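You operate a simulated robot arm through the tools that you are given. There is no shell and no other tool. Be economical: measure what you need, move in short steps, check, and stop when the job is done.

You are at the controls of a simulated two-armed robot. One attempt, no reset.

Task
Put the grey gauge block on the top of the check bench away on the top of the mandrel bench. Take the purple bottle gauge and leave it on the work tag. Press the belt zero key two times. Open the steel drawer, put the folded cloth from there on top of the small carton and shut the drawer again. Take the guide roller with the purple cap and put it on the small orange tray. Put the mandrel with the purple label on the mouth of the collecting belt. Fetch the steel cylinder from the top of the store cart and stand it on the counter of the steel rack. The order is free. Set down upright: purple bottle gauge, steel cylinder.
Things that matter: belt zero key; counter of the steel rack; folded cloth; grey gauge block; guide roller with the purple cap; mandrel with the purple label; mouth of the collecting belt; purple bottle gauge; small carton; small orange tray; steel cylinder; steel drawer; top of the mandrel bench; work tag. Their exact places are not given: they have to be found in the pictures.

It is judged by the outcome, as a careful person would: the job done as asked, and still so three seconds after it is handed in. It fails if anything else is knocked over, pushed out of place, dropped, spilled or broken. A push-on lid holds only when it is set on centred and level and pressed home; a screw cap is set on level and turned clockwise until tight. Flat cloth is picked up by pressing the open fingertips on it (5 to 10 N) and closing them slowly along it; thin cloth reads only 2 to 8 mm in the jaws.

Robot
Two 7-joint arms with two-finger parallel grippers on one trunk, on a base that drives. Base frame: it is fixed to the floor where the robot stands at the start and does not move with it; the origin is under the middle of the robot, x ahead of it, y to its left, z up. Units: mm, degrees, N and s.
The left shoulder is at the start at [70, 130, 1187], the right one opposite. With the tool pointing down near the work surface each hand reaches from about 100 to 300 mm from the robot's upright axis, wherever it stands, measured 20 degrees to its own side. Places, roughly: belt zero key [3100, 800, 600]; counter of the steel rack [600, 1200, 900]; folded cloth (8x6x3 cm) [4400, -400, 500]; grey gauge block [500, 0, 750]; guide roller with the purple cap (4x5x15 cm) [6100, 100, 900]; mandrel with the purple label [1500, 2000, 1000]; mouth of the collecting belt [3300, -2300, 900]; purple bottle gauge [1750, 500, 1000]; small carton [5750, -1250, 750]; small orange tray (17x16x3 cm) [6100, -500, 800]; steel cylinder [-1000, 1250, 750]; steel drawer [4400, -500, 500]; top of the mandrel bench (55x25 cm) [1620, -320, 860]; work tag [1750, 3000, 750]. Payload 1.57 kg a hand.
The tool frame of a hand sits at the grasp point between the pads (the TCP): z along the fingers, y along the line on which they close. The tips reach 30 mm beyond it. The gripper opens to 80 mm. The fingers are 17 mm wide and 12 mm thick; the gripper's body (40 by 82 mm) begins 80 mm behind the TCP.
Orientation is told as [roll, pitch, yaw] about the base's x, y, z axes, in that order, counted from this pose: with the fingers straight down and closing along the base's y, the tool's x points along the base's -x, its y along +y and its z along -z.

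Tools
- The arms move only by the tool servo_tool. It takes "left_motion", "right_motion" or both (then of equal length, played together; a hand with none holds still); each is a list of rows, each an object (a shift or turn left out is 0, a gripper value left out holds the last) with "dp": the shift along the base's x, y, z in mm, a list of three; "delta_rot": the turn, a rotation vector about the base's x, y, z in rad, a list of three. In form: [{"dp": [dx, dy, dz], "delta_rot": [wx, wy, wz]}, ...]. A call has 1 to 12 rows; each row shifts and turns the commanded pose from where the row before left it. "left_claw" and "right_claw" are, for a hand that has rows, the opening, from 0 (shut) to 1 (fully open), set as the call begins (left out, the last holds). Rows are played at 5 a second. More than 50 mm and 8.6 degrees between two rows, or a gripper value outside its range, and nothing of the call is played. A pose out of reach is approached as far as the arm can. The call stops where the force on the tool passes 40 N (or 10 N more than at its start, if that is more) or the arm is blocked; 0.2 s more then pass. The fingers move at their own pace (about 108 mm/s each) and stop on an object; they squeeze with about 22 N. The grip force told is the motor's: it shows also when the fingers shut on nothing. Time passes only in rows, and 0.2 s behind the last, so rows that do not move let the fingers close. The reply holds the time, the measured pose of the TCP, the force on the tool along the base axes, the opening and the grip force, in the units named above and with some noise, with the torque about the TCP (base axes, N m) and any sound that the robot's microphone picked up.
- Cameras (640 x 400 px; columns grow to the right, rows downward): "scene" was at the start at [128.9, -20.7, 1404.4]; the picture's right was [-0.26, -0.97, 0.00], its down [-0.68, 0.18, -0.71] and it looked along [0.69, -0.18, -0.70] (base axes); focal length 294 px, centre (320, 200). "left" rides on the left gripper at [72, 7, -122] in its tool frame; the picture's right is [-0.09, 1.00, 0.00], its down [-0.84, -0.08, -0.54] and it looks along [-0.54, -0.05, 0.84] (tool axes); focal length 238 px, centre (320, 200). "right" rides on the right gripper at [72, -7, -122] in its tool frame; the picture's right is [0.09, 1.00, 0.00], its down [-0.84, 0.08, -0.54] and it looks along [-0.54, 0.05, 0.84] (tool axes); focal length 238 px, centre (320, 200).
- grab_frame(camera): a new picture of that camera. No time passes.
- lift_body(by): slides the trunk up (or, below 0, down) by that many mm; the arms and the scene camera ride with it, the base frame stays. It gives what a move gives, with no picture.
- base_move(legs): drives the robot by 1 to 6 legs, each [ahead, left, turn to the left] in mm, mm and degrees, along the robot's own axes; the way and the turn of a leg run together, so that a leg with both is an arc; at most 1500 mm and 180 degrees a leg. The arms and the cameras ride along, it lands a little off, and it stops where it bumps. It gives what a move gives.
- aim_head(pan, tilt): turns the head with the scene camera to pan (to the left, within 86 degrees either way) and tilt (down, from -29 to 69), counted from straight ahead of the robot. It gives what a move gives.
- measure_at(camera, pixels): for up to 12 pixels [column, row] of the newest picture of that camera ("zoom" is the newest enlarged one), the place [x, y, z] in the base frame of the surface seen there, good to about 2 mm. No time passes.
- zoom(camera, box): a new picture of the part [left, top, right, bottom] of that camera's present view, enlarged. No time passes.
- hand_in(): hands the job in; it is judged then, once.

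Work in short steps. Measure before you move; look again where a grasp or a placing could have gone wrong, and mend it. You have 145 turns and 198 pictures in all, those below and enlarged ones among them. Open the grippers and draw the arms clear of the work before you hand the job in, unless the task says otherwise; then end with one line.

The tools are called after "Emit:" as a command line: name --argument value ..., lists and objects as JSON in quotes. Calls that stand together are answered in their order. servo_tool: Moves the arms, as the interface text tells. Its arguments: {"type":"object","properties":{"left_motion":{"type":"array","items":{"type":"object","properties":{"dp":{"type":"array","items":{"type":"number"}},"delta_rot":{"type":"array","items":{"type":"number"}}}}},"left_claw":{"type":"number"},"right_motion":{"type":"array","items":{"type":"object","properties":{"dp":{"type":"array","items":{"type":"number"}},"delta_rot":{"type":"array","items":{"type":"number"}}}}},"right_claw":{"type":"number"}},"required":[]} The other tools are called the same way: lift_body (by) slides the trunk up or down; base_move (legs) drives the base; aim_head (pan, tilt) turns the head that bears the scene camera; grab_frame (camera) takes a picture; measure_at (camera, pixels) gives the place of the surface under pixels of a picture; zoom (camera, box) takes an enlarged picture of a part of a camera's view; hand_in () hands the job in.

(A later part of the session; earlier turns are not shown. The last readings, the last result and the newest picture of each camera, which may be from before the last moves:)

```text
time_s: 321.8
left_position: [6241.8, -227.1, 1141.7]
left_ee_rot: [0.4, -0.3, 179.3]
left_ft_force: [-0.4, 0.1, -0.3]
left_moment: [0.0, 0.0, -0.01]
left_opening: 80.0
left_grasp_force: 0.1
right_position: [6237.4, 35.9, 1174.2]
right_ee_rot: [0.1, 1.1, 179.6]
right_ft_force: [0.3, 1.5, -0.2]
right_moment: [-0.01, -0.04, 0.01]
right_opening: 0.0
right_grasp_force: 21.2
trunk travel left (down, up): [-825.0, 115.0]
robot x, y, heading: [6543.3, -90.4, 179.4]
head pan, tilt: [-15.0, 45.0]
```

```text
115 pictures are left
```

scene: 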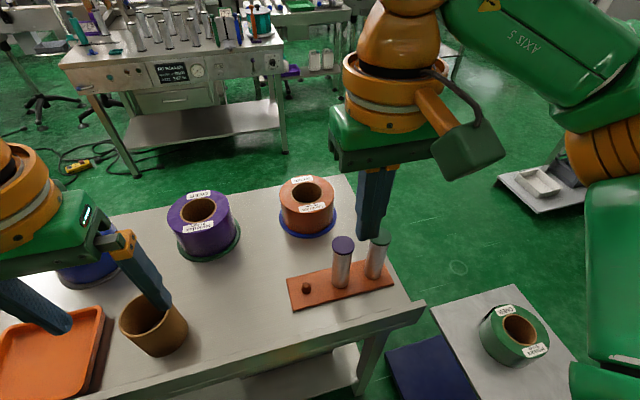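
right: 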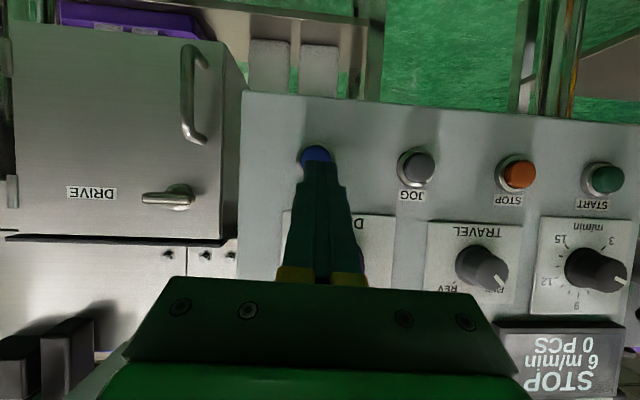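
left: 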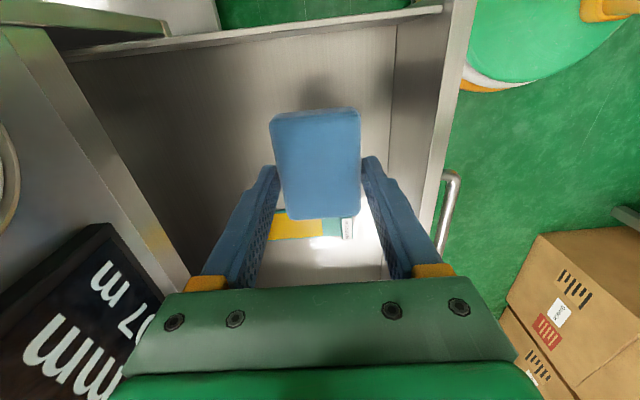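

I measure the cap top from here for the exact centre.

Emit:
zoom --camera "scene" --box '[290, 220, 410, 310]'

Emit:
measure_at --camera "zoom" --pixels '[[228, 125], [282, 90], [338, 125], [282, 160], [282, 122], [245, 220], [310, 225], [276, 300], [470, 95], [410, 100]]'

```text
4.44 times, centred on (350, 265) of scene
```

zoom: 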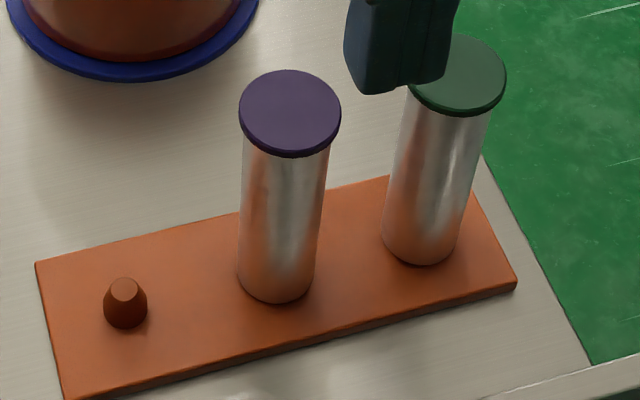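

```text
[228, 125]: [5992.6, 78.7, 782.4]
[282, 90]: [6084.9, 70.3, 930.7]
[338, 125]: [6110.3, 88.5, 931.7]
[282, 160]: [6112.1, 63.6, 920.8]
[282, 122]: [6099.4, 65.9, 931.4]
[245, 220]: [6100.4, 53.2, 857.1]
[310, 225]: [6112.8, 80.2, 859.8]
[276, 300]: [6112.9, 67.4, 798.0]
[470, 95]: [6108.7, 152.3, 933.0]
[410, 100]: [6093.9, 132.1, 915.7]
```

Cap centre ≈(6095,70). I go over it with fingers open 64 mm, then down to z 885 and grip.

Emit:
servo_tool --right_motion '[{"dp": [-29, 7, -20], "delta_rot": [0, -0.019, 0]}, {"dp": [-29, 7, -20]}, {"dp": [-28, 7, -20]}, {"dp": [-28, 7, -20]}, {"dp": [-28, 6, -20]}, {"dp": [0, 0, -40]}, {}]' --right_claw 0.8

Emit:
grab_frame --camera "right"

```text
time_s: 323.4
left_position: [6241.8, -227.1, 1141.8]
left_ee_rot: [0.3, -0.3, 179.3]
left_ft_force: [0.0, 0.0, 0.5]
left_moment: [-0.01, -0.01, 0.03]
left_opening: 80.0
left_grasp_force: 0.0
right_position: [6094.2, 71.4, 1035.6]
right_ee_rot: [0.2, 2.3, 179.6]
right_ft_force: [-0.2, -0.5, 0.3]
right_moment: [0.0, 0.03, 0.02]
right_opening: 63.9
right_grasp_force: 0.1
trunk travel left (down, up): [-825.0, 115.0]
robot x, y, heading: [6544.7, -87.3, 179.5]
head pan, tilt: [-15.0, 45.0]
```

```text
113 pictures are left
```

right: 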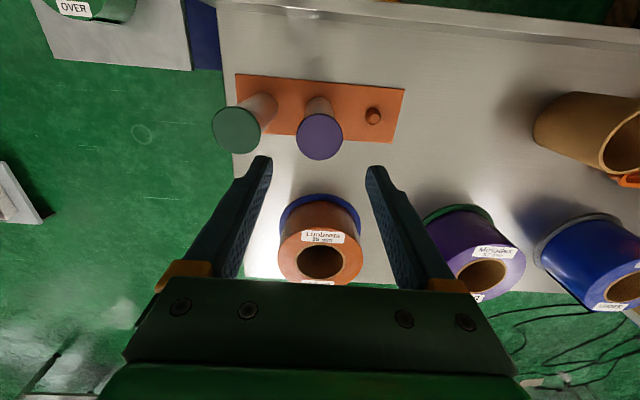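

I level the hand (+0.04 rad about y), and go down onto the roller.

Emit:
servo_tool --right_motion '[{"dp": [0, -1, -10], "delta_rot": [0, 0.04, 0]}, {"dp": [0, 0, -35]}, {"dp": [0, 0, -35]}, {"dp": [0, 0, -35]}, {"dp": [0, 0, -35]}, {}]'

Emit:
servo_tool --right_motion '[{}, {}, {}]' --right_claw 0

Emit:
servo_tool --right_motion '[{"dp": [0, 0, 15]}, {"dp": [0, 0, 30]}, {"dp": [0, 0, 40]}, {"dp": [0, 0, 40]}, {}]'

Emit:
grab_frame --camera "scene"

```text
time_s: 324.8
left_position: [6241.9, -227.4, 1140.3]
left_ee_rot: [0.3, -0.3, 179.2]
left_ft_force: [-0.7, 0.0, 0.1]
left_moment: [0.0, 0.01, 0.0]
left_opening: 80.0
left_grasp_force: 0.1
right_position: [6093.6, 71.7, 883.3]
right_ee_rot: [0.2, 0.0, 179.7]
right_ft_force: [-0.9, 0.8, -0.3]
right_moment: [-0.01, 0.03, 0.02]
right_opening: 64.3
right_grasp_force: 0.1
trunk travel left (down, up): [-825.0, 115.0]
robot x, y, heading: [6541.7, -91.2, 179.2]
head pan, tilt: [-15.0, 45.0]
```

```text
time_s: 325.6
left_position: [6242.3, -227.1, 1140.9]
left_ee_rot: [0.4, -0.3, 179.3]
left_ft_force: [-0.1, 0.3, 0.3]
left_moment: [0.02, 0.0, 0.01]
left_opening: 80.0
left_grasp_force: 0.0
right_position: [6093.8, 71.4, 883.5]
right_ee_rot: [0.2, 0.1, 179.6]
right_ft_force: [1.1, 0.9, 0.2]
right_moment: [0.2, -0.05, -0.02]
right_opening: 39.5
right_grasp_force: 22.0
trunk travel left (down, up): [-825.0, 115.0]
robot x, y, heading: [6543.2, -89.9, 179.2]
head pan, tilt: [-15.0, 45.0]
```

```text
time_s: 326.8
left_position: [6239.9, -227.2, 1141.7]
left_ee_rot: [0.3, -0.3, 179.3]
left_ft_force: [-1.0, -0.3, 0.3]
left_moment: [0.02, 0.01, 0.01]
left_opening: 80.0
left_grasp_force: 0.0
right_position: [6094.8, 71.3, 1009.9]
right_ee_rot: [0.2, 0.1, 179.6]
right_ft_force: [-0.2, 0.8, -2.6]
right_moment: [-0.01, -0.01, 0.01]
right_opening: 39.6
right_grasp_force: 21.6
trunk travel left (down, up): [-825.0, 115.0]
robot x, y, heading: [6544.9, -90.1, 179.3]
head pan, tilt: [-15.0, 45.0]
```

```text
112 pictures are left
```

scene: 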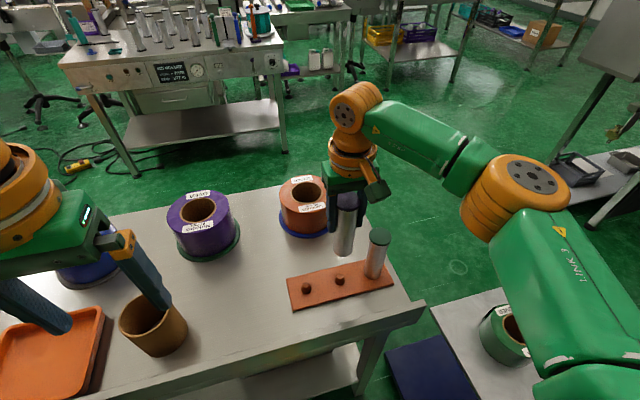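

Roller lifted cleanly. I raise, back the base off and shift left to the tray.

Emit:
servo_tool --right_motion '[{"dp": [0, 0, 40]}, {"dp": [15, 0, 40]}, {"dp": [30, 0, 20]}]'

Emit:
base_move --legs '[[-150, 0, 0.6], [0, 585, 0]]'

Emit:
aim_head --pan 0 --tilt 42

Emit:
grab_frame --camera "scene"

```text
time_s: 327.6
left_position: [6243.0, -226.6, 1142.7]
left_ee_rot: [0.4, -0.4, 179.3]
left_ft_force: [1.3, -0.2, -0.1]
left_moment: [0.0, -0.02, 0.0]
left_opening: 80.0
left_grasp_force: 0.1
right_position: [6141.7, 72.1, 1110.7]
right_ee_rot: [0.3, -0.1, 179.6]
right_ft_force: [0.1, 0.2, -1.3]
right_moment: [-0.01, 0.02, 0.03]
right_opening: 39.3
right_grasp_force: 21.1
trunk travel left (down, up): [-825.0, 115.0]
robot x, y, heading: [6548.1, -87.6, 179.5]
head pan, tilt: [-15.0, 45.0]
```

```text
time_s: 331.9
left_position: [6393.9, -826.4, 1140.3]
left_ee_rot: [0.4, -0.3, -179.6]
left_ft_force: [0.4, 0.3, 0.0]
left_moment: [0.0, -0.02, -0.02]
left_opening: 80.2
left_grasp_force: 0.1
right_position: [6286.7, -530.3, 1110.3]
right_ee_rot: [0.4, 0.0, -179.3]
right_ft_force: [0.8, -0.4, -1.6]
right_moment: [-0.02, -0.01, 0.0]
right_opening: 39.7
right_grasp_force: 22.5
trunk travel left (down, up): [-825.0, 115.0]
robot x, y, heading: [6693.7, -685.4, -179.4]
head pan, tilt: [-15.0, 45.0]
```

```text
time_s: 332.6
left_position: [6394.3, -827.8, 1140.3]
left_ee_rot: [0.3, -0.4, -179.6]
left_ft_force: [0.6, 0.3, -0.4]
left_moment: [0.0, -0.02, -0.01]
left_opening: 79.9
left_grasp_force: 0.0
right_position: [6287.1, -532.2, 1110.1]
right_ee_rot: [0.2, 0.0, -179.3]
right_ft_force: [-1.4, 1.2, -1.8]
right_moment: [0.02, 0.0, 0.03]
right_opening: 39.4
right_grasp_force: 22.0
trunk travel left (down, up): [-825.0, 115.0]
robot x, y, heading: [6694.8, -685.3, -179.4]
head pan, tilt: [0.0, 42.0]
```

```text
111 pictures are left
```

scene: 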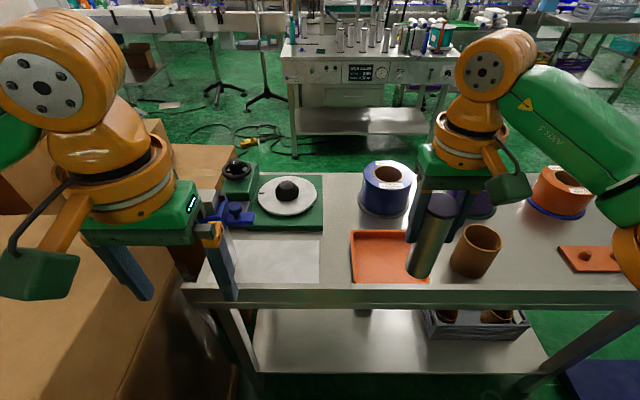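

I measure the tray, the core and the carton height under the left hand.

Emit:
measure_at --camera "scene" --pixels '[[354, 232], [405, 233], [352, 280], [380, 255], [400, 275], [475, 235], [452, 250], [60, 290], [150, 250], [200, 165], [120, 350], [385, 284]]'

```text
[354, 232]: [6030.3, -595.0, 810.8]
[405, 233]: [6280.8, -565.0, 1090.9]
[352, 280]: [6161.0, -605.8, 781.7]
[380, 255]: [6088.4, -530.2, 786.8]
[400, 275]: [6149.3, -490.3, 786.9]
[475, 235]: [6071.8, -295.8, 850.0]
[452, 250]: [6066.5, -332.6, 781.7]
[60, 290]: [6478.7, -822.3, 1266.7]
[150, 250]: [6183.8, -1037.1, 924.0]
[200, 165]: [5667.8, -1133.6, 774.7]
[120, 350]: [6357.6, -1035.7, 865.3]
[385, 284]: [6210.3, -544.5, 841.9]
```

Tray interior centre ≈(6105,−522), floor 787. I drive ahead 145 mm and bring the roller over it.

Emit:
base_move --legs '[[145, 0, -0.6]]'

Emit:
servo_tool --right_motion '[{"dp": [-18, 4, -30]}, {"dp": [-18, 4, -30]}, {"dp": [0, 0, -40]}, {"dp": [0, 0, -40]}, {"dp": [0, 0, -40]}, {"dp": [0, 0, -25]}, {}]'

Emit:
grab_frame --camera "scene"

```text
time_s: 334.0
left_position: [6255.0, -824.2, 1141.7]
left_ee_rot: [0.3, -0.5, 179.9]
left_ft_force: [-1.2, 0.1, -0.1]
left_moment: [0.03, 0.04, 0.0]
left_opening: 80.2
left_grasp_force: 0.2
right_position: [6150.1, -526.3, 1111.2]
right_ee_rot: [0.2, -0.3, -179.9]
right_ft_force: [0.3, 0.1, -1.4]
right_moment: [-0.04, 0.02, 0.0]
right_opening: 39.3
right_grasp_force: 21.8
trunk travel left (down, up): [-825.0, 115.0]
robot x, y, heading: [6554.8, -681.6, 180.0]
head pan, tilt: [0.0, 42.0]
```

```text
time_s: 335.6
left_position: [6250.2, -823.0, 1140.4]
left_ee_rot: [0.3, -0.4, 179.8]
left_ft_force: [-0.3, 0.4, 0.1]
left_moment: [0.02, -0.01, -0.01]
left_opening: 79.8
left_grasp_force: 0.1
right_position: [6111.5, -519.0, 903.7]
right_ee_rot: [0.2, 0.0, -179.8]
right_ft_force: [-1.1, 0.4, -2.1]
right_moment: [-0.01, -0.01, -0.04]
right_opening: 39.2
right_grasp_force: 22.6
trunk travel left (down, up): [-825.0, 115.0]
robot x, y, heading: [6551.2, -684.3, 179.9]
head pan, tilt: [0.0, 42.0]
```

```text
110 pictures are left
```

scene: 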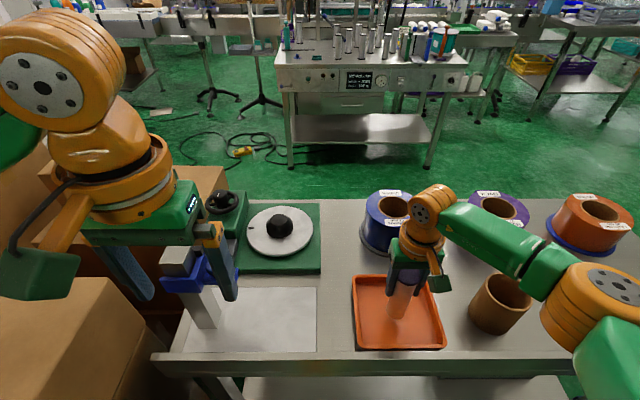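

Centred in the tray. I lower to contact.

Emit:
servo_tool --right_motion '[{"dp": [0, 0, -15]}, {"dp": [0, 0, -10]}, {"dp": [0, 0, -3]}, {}]'

Emit:
servo_tool --right_motion '[{"dp": [0, 0, -1.5]}, {"dp": [0, 0, -1.5]}, {}]'

```text
time_s: 336.6
left_position: [6253.6, -825.0, 1141.3]
left_ee_rot: [0.2, -0.4, 179.8]
left_ft_force: [-0.7, 0.0, -0.4]
left_moment: [-0.01, 0.01, -0.02]
left_opening: 80.0
left_grasp_force: 0.1
right_position: [6112.3, -519.8, 878.2]
right_ee_rot: [0.1, -0.2, -179.8]
right_ft_force: [-1.3, 0.3, 13.5]
right_moment: [0.3, -0.03, 0.02]
right_opening: 39.5
right_grasp_force: 22.3
trunk travel left (down, up): [-825.0, 115.0]
robot x, y, heading: [6553.7, -680.8, 179.9]
head pan, tilt: [0.0, 42.0]
```

```text
time_s: 337.4
left_position: [6252.7, -825.8, 1141.6]
left_ee_rot: [0.3, -0.6, 179.8]
left_ft_force: [-0.1, 0.3, -0.1]
left_moment: [-0.04, 0.02, 0.01]
left_opening: 80.2
left_grasp_force: 0.0
right_position: [6113.8, -520.4, 875.9]
right_ee_rot: [0.1, 0.0, -180.0]
right_ft_force: [-0.7, -0.2, 14.7]
right_moment: [0.32, -0.05, -0.02]
right_opening: 39.6
right_grasp_force: 21.4
trunk travel left (down, up): [-825.0, 115.0]
robot x, y, heading: [6551.9, -683.3, 179.7]
head pan, tilt: [0.0, 42.0]
```

In contact. I ease 1.5 mm up, open and rise.

Emit:
servo_tool --right_motion '[{"dp": [0, 0, 1.5]}, {}]'

Emit:
servo_tool --right_motion '[{}, {}, {"dp": [0, 0, 30]}, {"dp": [0, 0, 40]}, {"dp": [0, 0, 45]}, {"dp": [0, 0, 45]}, {"dp": [20, 0, 40]}, {"dp": [30, 0, 30]}, {"dp": [30, 0, 0]}]' --right_claw 0.9

Emit:
grab_frame --camera "scene"

```text
time_s: 338.0
left_position: [6251.8, -824.8, 1140.5]
left_ee_rot: [0.3, -0.3, 179.8]
left_ft_force: [0.0, 0.8, 0.9]
left_moment: [0.0, -0.02, -0.02]
left_opening: 79.9
left_grasp_force: 0.1
right_position: [6111.1, -518.6, 875.4]
right_ee_rot: [0.2, 0.0, -179.9]
right_ft_force: [0.2, 0.7, -1.1]
right_moment: [0.04, 0.01, 0.01]
right_opening: 39.5
right_grasp_force: 22.0
trunk travel left (down, up): [-825.0, 115.0]
robot x, y, heading: [6551.1, -685.3, 179.6]
head pan, tilt: [0.0, 42.0]
```

```text
time_s: 340.0
left_position: [6252.1, -822.5, 1141.2]
left_ee_rot: [0.3, -0.4, 179.8]
left_ft_force: [-0.6, 0.2, -0.2]
left_moment: [0.0, 0.03, 0.01]
left_opening: 80.1
left_grasp_force: 0.0
right_position: [6189.5, -518.6, 1107.5]
right_ee_rot: [0.2, -0.1, -179.9]
right_ft_force: [0.5, -0.2, -0.3]
right_moment: [0.02, 0.01, 0.02]
right_opening: 72.2
right_grasp_force: 0.1
trunk travel left (down, up): [-825.0, 115.0]
robot x, y, heading: [6552.1, -681.1, 180.2]
head pan, tilt: [0.0, 42.0]
```

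```text
109 pictures are left
```

scene: 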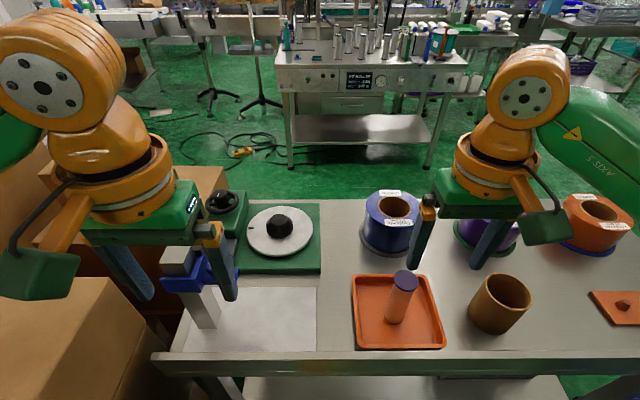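

Roller stands in the tray. Now the long way back west for cylinder and mandrel; I retrace the known path.

Emit:
base_move --legs '[[-470, 0, 0], [0, -900, 0], [0, -880, 0], [1150, 0, 0], [1150, 0, 0]]'

Emit:
aim_head --pan -45 --tilt 25

Emit:
grab_frame --camera "scene"

```text
time_s: 362.2
left_position: [4432.4, 973.7, 1141.2]
left_ee_rot: [0.3, -0.4, 179.1]
left_ft_force: [0.4, 0.4, -0.1]
left_moment: [-0.02, 0.0, -0.01]
left_opening: 80.1
left_grasp_force: 0.2
right_position: [4374.3, 1278.9, 1106.9]
right_ee_rot: [0.1, 0.0, 179.5]
right_ft_force: [0.0, 0.0, -0.4]
right_moment: [-0.04, 0.0, 0.01]
right_opening: 72.0
right_grasp_force: 0.2
trunk travel left (down, up): [-825.0, 115.0]
robot x, y, heading: [4735.9, 1110.3, 179.4]
head pan, tilt: [0.0, 42.0]
```

```text
time_s: 363.4
left_position: [4431.8, 973.4, 1141.7]
left_ee_rot: [0.3, -0.3, 179.2]
left_ft_force: [0.5, -0.8, 0.7]
left_moment: [-0.01, 0.0, -0.01]
left_opening: 80.1
left_grasp_force: 0.1
right_position: [4373.8, 1278.1, 1107.2]
right_ee_rot: [0.2, 0.0, 179.4]
right_ft_force: [0.1, -0.4, 0.5]
right_moment: [0.02, 0.01, -0.03]
right_opening: 71.9
right_grasp_force: 0.1
trunk travel left (down, up): [-825.0, 115.0]
robot x, y, heading: [4737.7, 1109.0, 179.2]
head pan, tilt: [-45.0, 25.0]
```

```text
108 pictures are left
```

scene: 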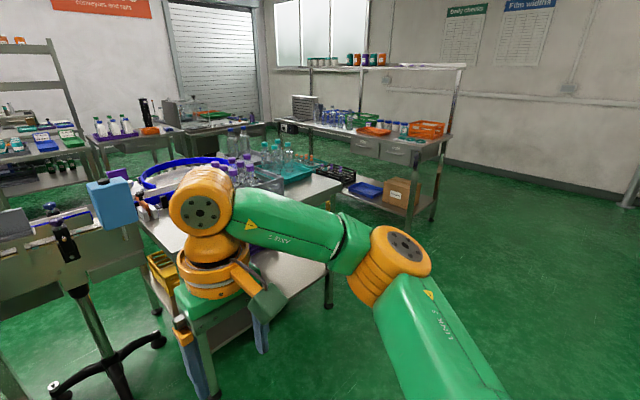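

I measure whether a northern passage exists behind the blower table.

Emit:
measure_at --camera "scene" --pixels '[[480, 185], [520, 215], [440, 150], [445, 200], [280, 120], [275, 145], [300, 135], [240, 90], [260, 130], [600, 200], [350, 200], [330, 300]]'

Emit:
zoom --camera "scene" --box '[150, 80, 450, 240]'

```text
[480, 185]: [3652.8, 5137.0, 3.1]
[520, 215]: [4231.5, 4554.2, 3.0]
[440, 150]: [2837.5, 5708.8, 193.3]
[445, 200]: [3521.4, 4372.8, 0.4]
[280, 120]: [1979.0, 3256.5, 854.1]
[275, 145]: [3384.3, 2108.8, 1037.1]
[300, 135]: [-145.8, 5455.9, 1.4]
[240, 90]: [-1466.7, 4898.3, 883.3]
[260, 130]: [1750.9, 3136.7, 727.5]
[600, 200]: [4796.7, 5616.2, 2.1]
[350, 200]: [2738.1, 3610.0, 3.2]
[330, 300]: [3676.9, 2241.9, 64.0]
```

```text
2.13 times, centred on (300, 160) of scene
```

zoom: 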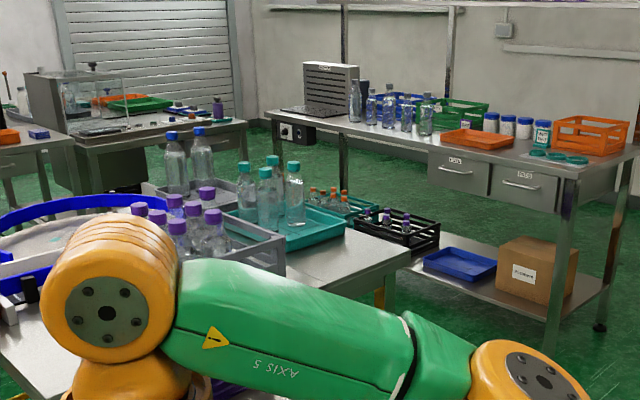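

Floor is free behind the blower table (y 4300–5600). I take that northern route.

Emit:
base_move --legs '[[0, -1500, 0.7], [0, -1500, 0], [0, -850, 0]]'

Emit:
aim_head --pan 10 --tilt 20

Emit:
grab_frame --camera "scene"

Emit:
measure_at --camera "scene" --pixels '[[320, 300], [320, 240], [320, 200], [250, 230], [380, 230], [250, 200], [380, 200], [220, 180], [300, 170], [360, 180]]'

```text
time_s: 381.9
left_position: [4613.2, 4824.8, 1141.8]
left_ee_rot: [0.2, -0.2, 175.9]
left_ft_force: [-0.8, 0.4, -0.4]
left_moment: [0.01, -0.01, 0.01]
left_opening: 80.1
left_grasp_force: 0.1
right_position: [4572.3, 5133.0, 1108.3]
right_ee_rot: [0.1, 0.1, 176.1]
right_ft_force: [-0.7, -0.8, -0.1]
right_moment: [0.02, -0.05, 0.03]
right_opening: 72.0
right_grasp_force: 0.0
trunk travel left (down, up): [-825.0, 115.0]
robot x, y, heading: [4925.3, 4947.4, 175.7]
head pan, tilt: [-45.0, 25.0]
```

```text
time_s: 383.1
left_position: [4613.4, 4825.0, 1140.6]
left_ee_rot: [0.3, -0.3, 175.9]
left_ft_force: [-0.4, 0.3, -0.1]
left_moment: [0.01, -0.03, 0.02]
left_opening: 79.8
left_grasp_force: 0.0
right_position: [4571.9, 5133.3, 1105.5]
right_ee_rot: [0.3, 0.0, 176.2]
right_ft_force: [-0.3, -0.6, 0.4]
right_moment: [0.01, 0.0, -0.06]
right_opening: 72.1
right_grasp_force: 0.1
trunk travel left (down, up): [-825.0, 115.0]
robot x, y, heading: [4919.7, 4945.0, 175.7]
head pan, tilt: [10.0, 20.0]
```

```text
106 pictures are left
```

scene: 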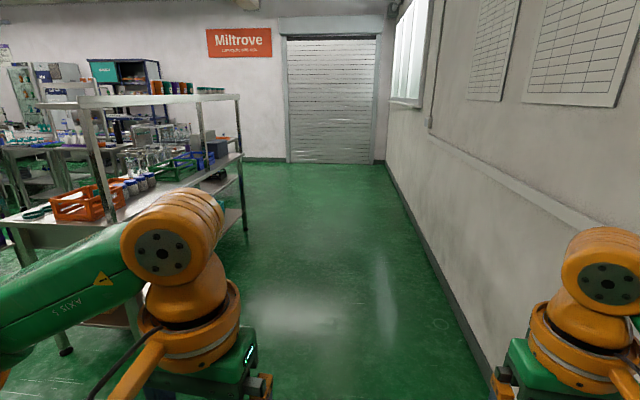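

```text
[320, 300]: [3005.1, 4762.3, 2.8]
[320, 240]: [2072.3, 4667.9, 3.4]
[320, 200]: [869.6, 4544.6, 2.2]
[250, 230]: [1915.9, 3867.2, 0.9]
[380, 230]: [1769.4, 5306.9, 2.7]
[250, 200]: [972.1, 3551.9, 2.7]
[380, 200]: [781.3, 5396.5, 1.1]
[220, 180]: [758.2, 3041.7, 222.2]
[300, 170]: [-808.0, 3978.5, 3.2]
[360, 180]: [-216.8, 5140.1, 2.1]
```

Clear corridor to the roller door. I drive west along y≈4800 to x≈−250.

Emit:
base_move --legs '[[0, 150, 4.3], [1300, 0, 0], [1300, 0, 0], [1300, 0, 0], [1270, 0, 0]]'

Emit:
aim_head --pan 70 --tilt 22

Emit:
grab_frame --camera "scene"

Emit:
measure_at --camera "scene" --pixels '[[320, 300], [320, 240], [320, 200], [250, 230], [380, 230], [250, 200], [400, 200], [220, 180], [300, 170], [440, 180]]'

```text
time_s: 408.7
left_position: [-512.6, 4681.2, 1141.4]
left_ee_rot: [0.3, -0.3, -178.6]
left_ft_force: [0.3, 0.2, -0.2]
left_moment: [-0.01, 0.0, -0.01]
left_opening: 80.1
left_grasp_force: 0.0
right_position: [-581.9, 4983.8, 1106.7]
right_ee_rot: [0.2, -0.1, -178.2]
right_ft_force: [-0.8, -0.4, -0.3]
right_moment: [-0.02, 0.0, -0.01]
right_opening: 72.1
right_grasp_force: 0.0
trunk travel left (down, up): [-825.0, 115.0]
robot x, y, heading: [-212.6, 4829.0, -178.6]
head pan, tilt: [10.0, 20.0]
```

```text
time_s: 410.0
left_position: [-513.8, 4681.5, 1140.8]
left_ee_rot: [0.3, -0.3, -178.6]
left_ft_force: [0.3, -0.2, 0.1]
left_moment: [0.03, -0.03, 0.0]
left_opening: 80.3
left_grasp_force: 0.1
right_position: [-583.9, 4984.7, 1105.4]
right_ee_rot: [0.2, 0.0, -178.3]
right_ft_force: [-0.6, -0.1, -0.8]
right_moment: [-0.03, 0.03, 0.02]
right_opening: 71.9
right_grasp_force: 0.0
trunk travel left (down, up): [-825.0, 115.0]
robot x, y, heading: [-216.5, 4829.4, -178.3]
head pan, tilt: [70.0, 22.0]
```

```text
105 pictures are left
```

scene: 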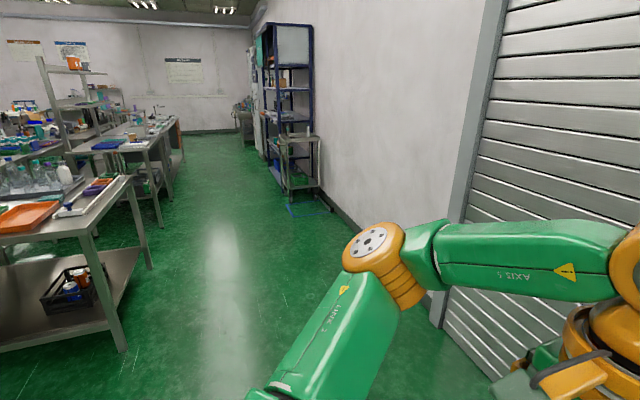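

```text
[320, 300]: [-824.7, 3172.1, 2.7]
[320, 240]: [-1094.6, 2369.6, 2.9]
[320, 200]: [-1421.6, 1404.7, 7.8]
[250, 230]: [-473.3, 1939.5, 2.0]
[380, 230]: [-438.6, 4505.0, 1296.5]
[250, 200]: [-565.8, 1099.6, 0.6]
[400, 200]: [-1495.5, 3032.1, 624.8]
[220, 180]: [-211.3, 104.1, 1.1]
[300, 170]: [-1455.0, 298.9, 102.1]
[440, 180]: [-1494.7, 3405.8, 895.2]
```

The store cart stands at (300,165), against the wall. I drive along to y≈1300 facing it.

Emit:
base_move --legs '[[200, 1200, -1.5], [0, 1200, 0], [0, 1100, 0]]'

Emit:
aim_head --pan 0 --tilt 35

Emit:
grab_frame --camera "scene"

```text
time_s: 427.0
left_position: [-707.8, 1208.3, 1140.9]
left_ee_rot: [0.3, -0.3, 179.9]
left_ft_force: [0.6, 0.4, 0.2]
left_moment: [-0.01, -0.01, 0.02]
left_opening: 79.8
left_grasp_force: 0.1
right_position: [-771.1, 1513.3, 1106.4]
right_ee_rot: [0.3, -0.1, -179.7]
right_ft_force: [-0.1, 0.0, -1.1]
right_moment: [-0.05, 0.02, -0.03]
right_opening: 72.0
right_grasp_force: 0.0
trunk travel left (down, up): [-825.0, 115.0]
robot x, y, heading: [-406.2, 1350.4, 180.1]
head pan, tilt: [70.0, 22.0]
```

```text
time_s: 428.4
left_position: [-708.1, 1206.8, 1141.0]
left_ee_rot: [0.3, -0.3, 179.9]
left_ft_force: [-0.2, 0.2, 0.0]
left_moment: [0.0, 0.02, -0.02]
left_opening: 80.1
left_grasp_force: 0.0
right_position: [-771.6, 1512.2, 1106.6]
right_ee_rot: [0.4, 0.1, -179.8]
right_ft_force: [0.9, 0.6, 0.2]
right_moment: [0.02, -0.02, 0.01]
right_opening: 72.1
right_grasp_force: 0.0
trunk travel left (down, up): [-825.0, 115.0]
robot x, y, heading: [-404.2, 1349.0, 180.0]
head pan, tilt: [0.0, 35.0]
```

```text
104 pictures are left
```

scene: 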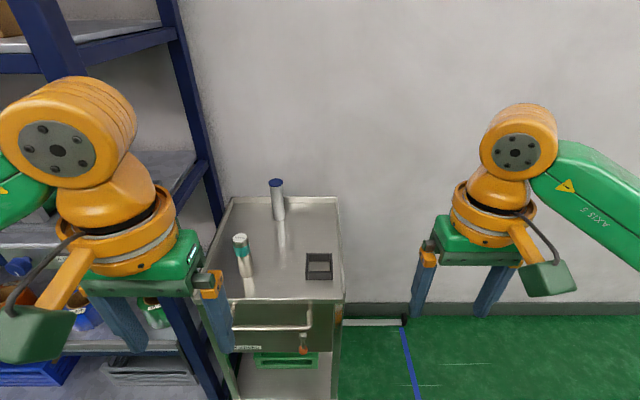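

I zoom on the cart top.

Emit:
zoom --camera "scene" --box '[210, 165, 350, 305]'

Emit:
measure_at --camera "zoom" --pixels '[[308, 70], [308, 90], [315, 170], [318, 240], [290, 160], [345, 160], [140, 330], [150, 400], [150, 480], [400, 610], [120, 600], [590, 150]]'

```text
2.86 times, centred on (280, 235) of scene
```

zoom: 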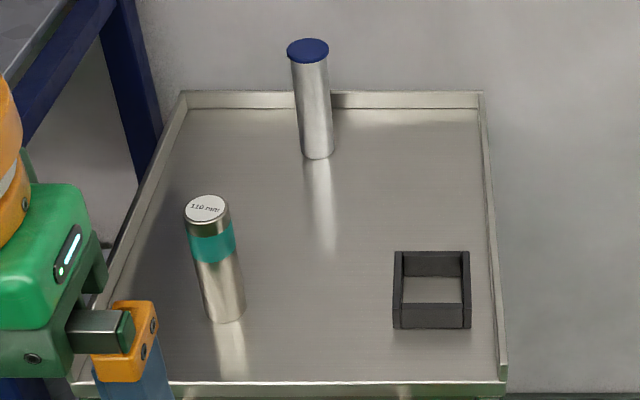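

```text
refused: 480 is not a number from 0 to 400
```

The rear one with the blue cap is a guide roller like the others; the front one ("110 mm", teal band) is the steel cylinder. I measure it.

Emit:
measure_at --camera "zoom" --pixels '[[205, 205], [205, 218], [212, 245], [222, 300], [228, 318], [190, 260], [240, 260], [430, 315], [290, 384], [400, 384], [230, 335], [100, 340]]'

Emit:
zoom --camera "scene" --box '[225, 225, 265, 285]'

```text
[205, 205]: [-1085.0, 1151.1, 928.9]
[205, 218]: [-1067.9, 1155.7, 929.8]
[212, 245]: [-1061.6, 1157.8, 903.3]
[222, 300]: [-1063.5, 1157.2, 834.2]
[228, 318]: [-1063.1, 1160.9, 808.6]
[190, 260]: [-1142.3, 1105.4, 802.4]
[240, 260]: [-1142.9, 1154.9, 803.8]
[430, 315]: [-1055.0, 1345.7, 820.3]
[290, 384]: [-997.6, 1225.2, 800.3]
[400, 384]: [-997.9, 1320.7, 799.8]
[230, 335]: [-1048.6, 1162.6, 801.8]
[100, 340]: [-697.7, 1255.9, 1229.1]
```

```text
6.67 times, centred on (245, 255) of scene
```

zoom: 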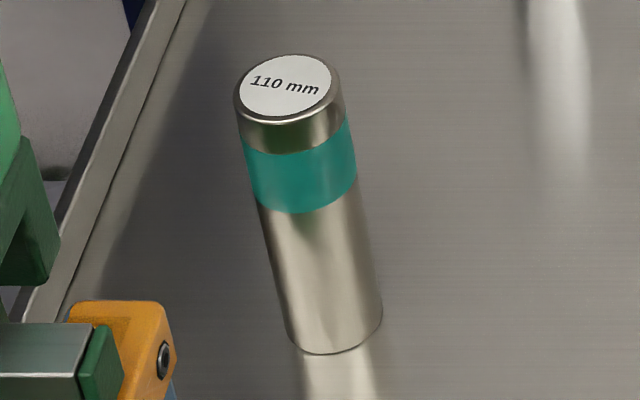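

Axis ≈(−1083,1151), top 930. I check the blue shelf's front plane for left elbow clearance.

Emit:
measure_at --camera "scene" --pixels '[[190, 100], [210, 190], [185, 310], [215, 390], [60, 90], [120, 50], [60, 360], [150, 350]]'

```text
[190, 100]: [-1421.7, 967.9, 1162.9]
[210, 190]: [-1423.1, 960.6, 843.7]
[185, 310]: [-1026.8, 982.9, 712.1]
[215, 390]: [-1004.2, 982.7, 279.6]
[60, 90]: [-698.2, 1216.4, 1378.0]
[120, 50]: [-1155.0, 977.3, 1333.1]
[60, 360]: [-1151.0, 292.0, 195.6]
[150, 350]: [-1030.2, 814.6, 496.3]
```

Clear enough (shelf front x≈−1020). I drive up and take the left hand above the cylinder.

Emit:
base_move --legs '[[245, 60, 0]]'

Emit:
servo_tool --left_motion '[{"dp": [-25, 2, -10]}, {"dp": [-25, 2, -15]}, {"dp": [-25, 2, -20]}, {"dp": [-25, 2, -20]}, {"dp": [-25, 2, -20]}, {}]' --left_claw 0.9

Emit:
grab_frame --camera "left"

```text
time_s: 430.3
left_position: [-951.2, 1149.7, 1142.5]
left_ee_rot: [0.3, -0.4, 179.8]
left_ft_force: [0.9, 0.0, 0.1]
left_moment: [0.0, 0.04, -0.01]
left_opening: 80.1
left_grasp_force: 0.1
right_position: [-1014.8, 1454.8, 1107.0]
right_ee_rot: [0.2, -0.1, -179.9]
right_ft_force: [0.3, -0.6, -0.2]
right_moment: [0.0, 0.03, 0.0]
right_opening: 72.4
right_grasp_force: 0.1
trunk travel left (down, up): [-825.0, 115.0]
robot x, y, heading: [-649.2, 1287.4, 179.7]
head pan, tilt: [0.0, 35.0]
```

```text
time_s: 431.7
left_position: [-1080.2, 1158.0, 1055.0]
left_ee_rot: [0.3, -0.3, 179.8]
left_ft_force: [-0.3, 0.2, 0.5]
left_moment: [0.01, 0.0, 0.0]
left_opening: 71.7
left_grasp_force: 0.1
right_position: [-1016.4, 1452.9, 1107.4]
right_ee_rot: [0.2, 0.0, -179.9]
right_ft_force: [-0.3, -0.6, 0.3]
right_moment: [0.04, 0.02, 0.05]
right_opening: 72.0
right_grasp_force: 0.1
trunk travel left (down, up): [-825.0, 115.0]
robot x, y, heading: [-654.2, 1290.6, 180.1]
head pan, tilt: [0.0, 35.0]
```

```text
101 pictures are left
```

left: 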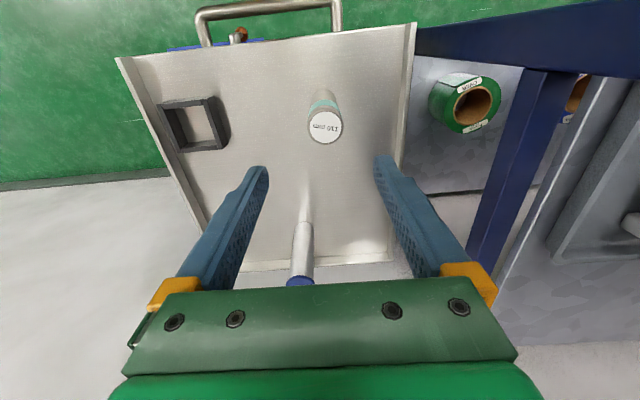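

Emit:
measure_at --camera "left" --pixels '[[325, 126], [309, 127], [341, 127], [325, 112], [325, 141]]'

```text
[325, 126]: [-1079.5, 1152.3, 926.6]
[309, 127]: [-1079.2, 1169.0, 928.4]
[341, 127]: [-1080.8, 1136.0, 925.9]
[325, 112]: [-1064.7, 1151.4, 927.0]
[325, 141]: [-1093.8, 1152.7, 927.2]
```

Centre (−1079.5,1152). I correct y by −5.5, descend to z 885, grip and lift.

Emit:
servo_tool --left_motion '[{"dp": [0, -5.5, -10]}, {"dp": [0, 0, -40]}, {"dp": [0, 0, -40]}, {"dp": [0, 0, -40]}, {"dp": [0, 0, -40]}, {}]'

Emit:
servo_tool --left_motion '[{}, {}, {}]' --left_claw 0

Emit:
servo_tool --left_motion '[{"dp": [0, 0, 20]}, {"dp": [0, 0, 40]}, {"dp": [0, 0, 40]}, {"dp": [15, 0, 40]}, {"dp": [30, 0, 35]}, {"dp": [30, 0, 30]}, {"dp": [30, 0, 30]}]'

Emit:
grab_frame --camera "left"

```text
time_s: 433.1
left_position: [-1079.6, 1155.5, 885.1]
left_ee_rot: [0.4, -0.3, 179.8]
left_ft_force: [0.1, 0.0, 0.1]
left_moment: [0.0, -0.01, -0.01]
left_opening: 72.1
left_grasp_force: 0.1
right_position: [-1017.2, 1453.3, 1106.5]
right_ee_rot: [0.2, 0.0, -179.9]
right_ft_force: [-0.2, 0.6, -0.1]
right_moment: [0.02, 0.02, 0.0]
right_opening: 72.2
right_grasp_force: 0.1
trunk travel left (down, up): [-825.0, 115.0]
robot x, y, heading: [-654.2, 1291.3, 179.7]
head pan, tilt: [0.0, 35.0]
```

```text
time_s: 433.9
left_position: [-1079.3, 1153.4, 885.2]
left_ee_rot: [0.3, -0.3, 179.8]
left_ft_force: [0.7, -0.2, 0.5]
left_moment: [0.05, -0.08, 0.03]
left_opening: 38.3
left_grasp_force: 22.2
right_position: [-1017.7, 1454.0, 1105.7]
right_ee_rot: [0.2, 0.0, -179.9]
right_ft_force: [0.1, -0.2, 0.1]
right_moment: [0.01, 0.01, 0.01]
right_opening: 72.1
right_grasp_force: 0.1
trunk travel left (down, up): [-825.0, 115.0]
robot x, y, heading: [-652.6, 1291.8, 179.6]
head pan, tilt: [0.0, 35.0]
```

```text
time_s: 435.5
left_position: [-975.4, 1153.5, 1120.2]
left_ee_rot: [0.3, -0.3, 179.8]
left_ft_force: [0.3, 0.6, -4.1]
left_moment: [0.02, 0.06, 0.02]
left_opening: 38.2
left_grasp_force: 21.9
right_position: [-1016.4, 1453.2, 1106.8]
right_ee_rot: [0.2, 0.0, -180.0]
right_ft_force: [0.2, -0.2, -1.0]
right_moment: [-0.01, 0.01, -0.03]
right_opening: 72.0
right_grasp_force: 0.1
trunk travel left (down, up): [-825.0, 115.0]
robot x, y, heading: [-651.8, 1289.0, 179.9]
head pan, tilt: [0.0, 35.0]
```

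```text
100 pictures are left
```

left: 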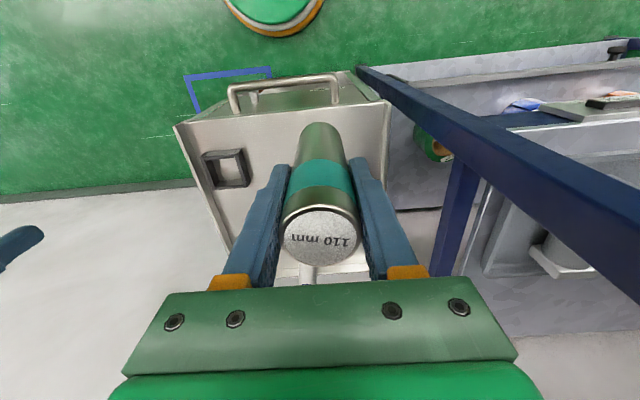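

Cylinder held. I back off, turn to face the steel rack and look.

Emit:
base_move --legs '[[-300, 0, 0], [0, 0, 180]]'

Emit:
aim_head --pan 0 --tilt 25

Emit:
grab_frame --camera "scene"

Emit:
measure_at --camera "scene" --pixels '[[320, 300], [320, 250], [320, 220], [280, 200], [360, 200], [220, 230], [420, 230], [250, 250], [400, 250], [320, 170], [200, 200], [450, 200]]'

```text
time_s: 444.8
left_position: [-22.9, 1414.5, 1121.4]
left_ee_rot: [0.3, -0.3, -2.3]
left_ft_force: [0.4, -0.8, -4.7]
left_moment: [-0.02, 0.04, 0.01]
left_opening: 38.2
left_grasp_force: 22.1
right_position: [9.1, 1112.9, 1107.3]
right_ee_rot: [0.2, 0.0, -1.9]
right_ft_force: [0.2, 0.0, 0.1]
right_moment: [-0.01, 0.02, -0.05]
right_opening: 72.2
right_grasp_force: 0.0
trunk travel left (down, up): [-825.0, 115.0]
robot x, y, heading: [-350.5, 1289.3, -2.2]
head pan, tilt: [0.0, 35.0]
```

```text
time_s: 445.5
left_position: [-23.4, 1414.4, 1118.7]
left_ee_rot: [0.3, -0.2, -2.3]
left_ft_force: [0.3, 0.5, -3.3]
left_moment: [-0.06, 0.01, 0.03]
left_opening: 38.3
left_grasp_force: 21.8
right_position: [8.0, 1112.1, 1106.4]
right_ee_rot: [0.1, 0.0, -1.9]
right_ft_force: [0.1, -0.1, 0.2]
right_moment: [0.01, 0.01, -0.03]
right_opening: 71.8
right_grasp_force: 0.0
trunk travel left (down, up): [-825.0, 115.0]
robot x, y, heading: [-354.7, 1289.8, -2.2]
head pan, tilt: [0.0, 25.0]
```

```text
99 pictures are left
```

scene: 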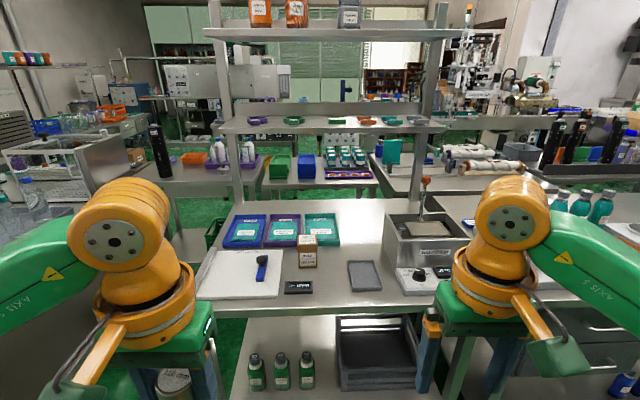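

```text
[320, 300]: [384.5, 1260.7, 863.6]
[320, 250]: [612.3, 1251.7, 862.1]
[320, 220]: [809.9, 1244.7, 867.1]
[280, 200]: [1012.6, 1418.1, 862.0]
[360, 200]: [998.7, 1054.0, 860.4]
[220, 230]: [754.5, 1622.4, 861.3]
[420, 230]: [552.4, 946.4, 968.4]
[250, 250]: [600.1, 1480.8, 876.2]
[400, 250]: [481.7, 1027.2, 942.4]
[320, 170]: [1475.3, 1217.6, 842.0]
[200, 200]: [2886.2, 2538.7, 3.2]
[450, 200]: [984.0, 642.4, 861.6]
```

The rack's counter is at z≈862 with free room between the small box and grey pad. I zoom and measure.

Emit:
zoom --camera "scene" --box '[190, 190, 450, 340]'

Emit:
measure_at --camera "zoom" --pixels '[[345, 240], [300, 245], [275, 245], [390, 245], [450, 240], [345, 270], [345, 200], [420, 140], [325, 180], [345, 295], [420, 275], [290, 185]]'

```text
2.46 times, centred on (320, 265) of scene
```

zoom: 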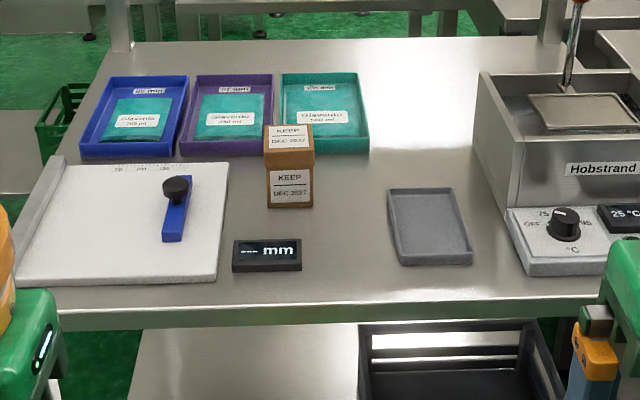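

```text
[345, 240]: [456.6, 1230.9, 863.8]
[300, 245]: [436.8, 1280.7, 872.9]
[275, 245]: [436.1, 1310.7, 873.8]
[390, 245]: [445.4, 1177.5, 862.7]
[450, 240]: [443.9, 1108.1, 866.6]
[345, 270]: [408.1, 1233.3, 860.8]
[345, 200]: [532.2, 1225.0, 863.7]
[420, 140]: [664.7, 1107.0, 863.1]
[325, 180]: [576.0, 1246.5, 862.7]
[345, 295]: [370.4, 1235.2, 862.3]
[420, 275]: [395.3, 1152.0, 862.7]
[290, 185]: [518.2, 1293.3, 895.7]
```

Free spot at (465,1228). I drive in, pulling the right hand back a bit first.

Emit:
servo_tool --right_motion '[{"dp": [-30, 0, 20]}, {"dp": [-30, 0, 20]}]'

Emit:
base_move --legs '[[250, -120, 2.2], [140, -57, 0]]'

Emit:
aim_head --pan 10 --tilt 50

Emit:
grab_frame --camera "scene"

```text
time_s: 446.1
left_position: [-25.5, 1414.9, 1121.3]
left_ee_rot: [0.3, -0.4, -2.2]
left_ft_force: [0.2, 0.1, -4.4]
left_moment: [-0.01, -0.01, 0.01]
left_opening: 38.1
left_grasp_force: 22.1
right_position: [-54.3, 1111.4, 1147.5]
right_ee_rot: [0.2, 0.0, -2.0]
right_ft_force: [-0.3, -0.2, 0.0]
right_moment: [-0.01, -0.04, -0.02]
right_opening: 72.1
right_grasp_force: 0.0
trunk travel left (down, up): [-825.0, 115.0]
robot x, y, heading: [-353.7, 1288.8, -2.2]
head pan, tilt: [0.0, 25.0]
```

```text
time_s: 449.0
left_position: [352.3, 1247.3, 1120.5]
left_ee_rot: [0.2, -0.4, 0.2]
left_ft_force: [-0.9, 1.0, -4.1]
left_moment: [0.0, 0.0, 0.01]
left_opening: 38.4
left_grasp_force: 21.8
right_position: [336.7, 944.3, 1146.6]
right_ee_rot: [0.1, -0.1, 0.5]
right_ft_force: [-0.2, -0.6, 0.3]
right_moment: [-0.01, -0.04, 0.01]
right_opening: 72.4
right_grasp_force: 0.0
trunk travel left (down, up): [-825.0, 115.0]
robot x, y, heading: [26.8, 1107.9, 0.3]
head pan, tilt: [0.0, 25.0]
```

```text
time_s: 449.9
left_position: [355.9, 1248.2, 1120.5]
left_ee_rot: [0.3, -0.1, 0.4]
left_ft_force: [-0.1, 0.0, -4.0]
left_moment: [0.0, 0.02, -0.01]
left_opening: 38.0
left_grasp_force: 22.1
right_position: [339.4, 943.9, 1146.0]
right_ee_rot: [0.2, 0.0, 0.6]
right_ft_force: [0.2, 0.3, 0.0]
right_moment: [0.01, -0.05, 0.0]
right_opening: 71.7
right_grasp_force: 0.1
trunk travel left (down, up): [-825.0, 115.0]
robot x, y, heading: [29.1, 1109.5, 0.4]
head pan, tilt: [10.0, 50.0]
```

```text
97 pictures are left
```

scene: 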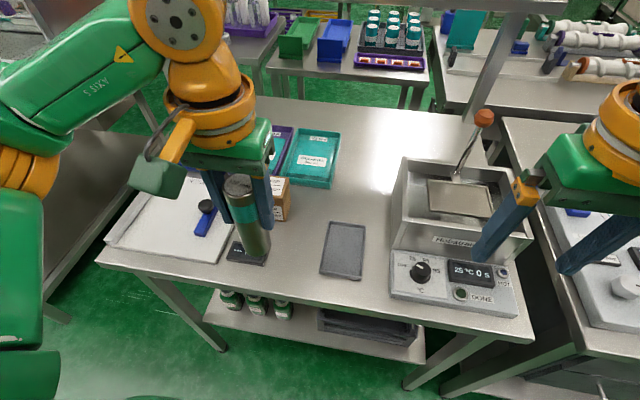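

Emit:
servo_tool --left_motion '[{"dp": [27, -5.5, -10]}, {"dp": [27, -5.5, -10]}, {"dp": [27, -5.5, -20]}, {"dp": [27, -5.5, -20]}, {"dp": [0, 0, -40]}, {"dp": [0, 0, -40]}, {}]'

Emit:
grab_frame --camera "scene"

```text
time_s: 451.5
left_position: [462.5, 1224.2, 980.5]
left_ee_rot: [0.3, -0.3, 0.3]
left_ft_force: [-0.1, -0.3, -4.5]
left_moment: [-0.01, 0.02, 0.01]
left_opening: 38.1
left_grasp_force: 22.2
right_position: [340.1, 943.6, 1146.0]
right_ee_rot: [0.3, 0.1, 0.6]
right_ft_force: [0.1, 0.1, 0.9]
right_moment: [0.01, 0.02, 0.02]
right_opening: 72.1
right_grasp_force: 0.0
trunk travel left (down, up): [-825.0, 115.0]
robot x, y, heading: [33.5, 1108.5, 0.5]
head pan, tilt: [10.0, 50.0]
```

```text
96 pictures are left
```

scene: 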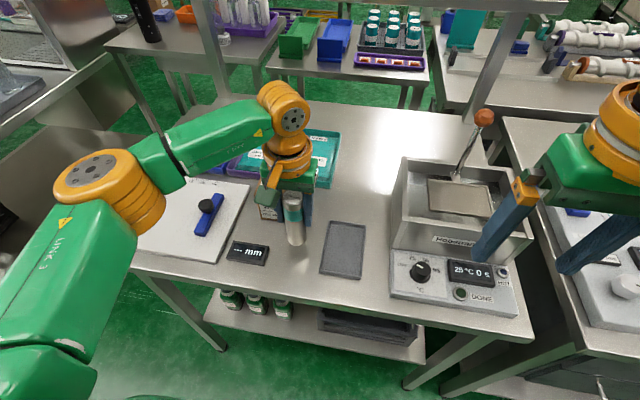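

Lower to contact (expected TCP z ≈ 945).

Emit:
servo_tool --left_motion '[{"dp": [0, 0, -18]}, {"dp": [0, 0, -12]}, {"dp": [0, 0, -3]}, {"dp": [0, 0, -2]}, {}]'

```text
time_s: 452.7
left_position: [462.1, 1224.7, 945.1]
left_ee_rot: [0.2, -0.3, 0.3]
left_ft_force: [1.2, -0.4, -0.1]
left_moment: [-0.08, -0.11, 0.03]
left_opening: 38.1
left_grasp_force: 21.8
right_position: [338.9, 943.3, 1145.9]
right_ee_rot: [0.2, 0.0, 0.6]
right_ft_force: [-1.2, 0.1, -0.2]
right_moment: [0.0, 0.0, -0.03]
right_opening: 72.1
right_grasp_force: 0.0
trunk travel left (down, up): [-825.0, 115.0]
robot x, y, heading: [30.9, 1106.5, 0.4]
head pan, tilt: [10.0, 50.0]
```

Load fell from −4 to 0 N: touching. One more 0.7 mm, then release and rise.

Emit:
servo_tool --left_motion '[{"dp": [0, 0, -0.7]}, {}]'

Emit:
servo_tool --left_motion '[{}, {}, {"dp": [0, 0, 25]}, {"dp": [0, 0, 40]}, {"dp": [0, 0, 45]}, {"dp": [-20, 0, 40]}, {"dp": [-30, 5, 30]}, {"dp": [-40, 5, 10]}]' --left_claw 0.75

Emit:
grab_frame --camera "scene"

```text
time_s: 453.3
left_position: [462.4, 1224.0, 945.9]
left_ee_rot: [0.3, -0.5, 0.3]
left_ft_force: [5.2, 1.8, 11.1]
left_moment: [-0.1, -0.36, 0.02]
left_opening: 38.1
left_grasp_force: 21.6
right_position: [339.0, 943.1, 1146.7]
right_ee_rot: [0.2, 0.0, 0.6]
right_ft_force: [1.3, 0.4, 0.6]
right_moment: [0.01, -0.03, -0.01]
right_opening: 71.8
right_grasp_force: 0.0
trunk travel left (down, up): [-825.0, 115.0]
robot x, y, heading: [33.4, 1105.5, 0.4]
head pan, tilt: [10.0, 50.0]
```

```text
time_s: 455.1
left_position: [372.5, 1236.3, 1135.3]
left_ee_rot: [0.4, -0.4, 0.3]
left_ft_force: [0.2, -0.3, -0.2]
left_moment: [0.04, -0.02, 0.02]
left_opening: 59.8
left_grasp_force: 0.1
right_position: [337.1, 945.6, 1147.3]
right_ee_rot: [0.2, 0.0, 0.5]
right_ft_force: [0.7, 0.5, 0.4]
right_moment: [-0.01, -0.01, -0.02]
right_opening: 72.2
right_grasp_force: 0.1
trunk travel left (down, up): [-825.0, 115.0]
robot x, y, heading: [33.1, 1108.8, 0.5]
head pan, tilt: [10.0, 50.0]
```

```text
95 pictures are left
```

scene: 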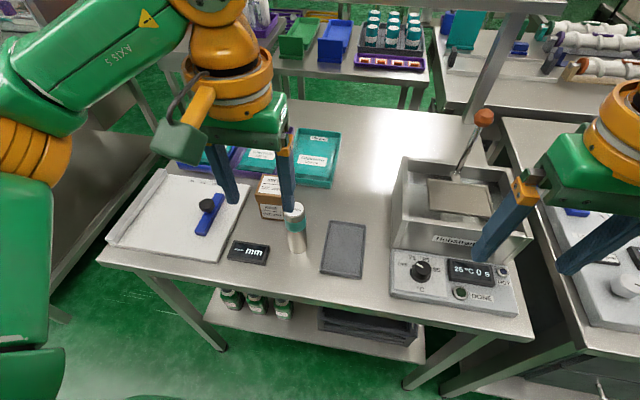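

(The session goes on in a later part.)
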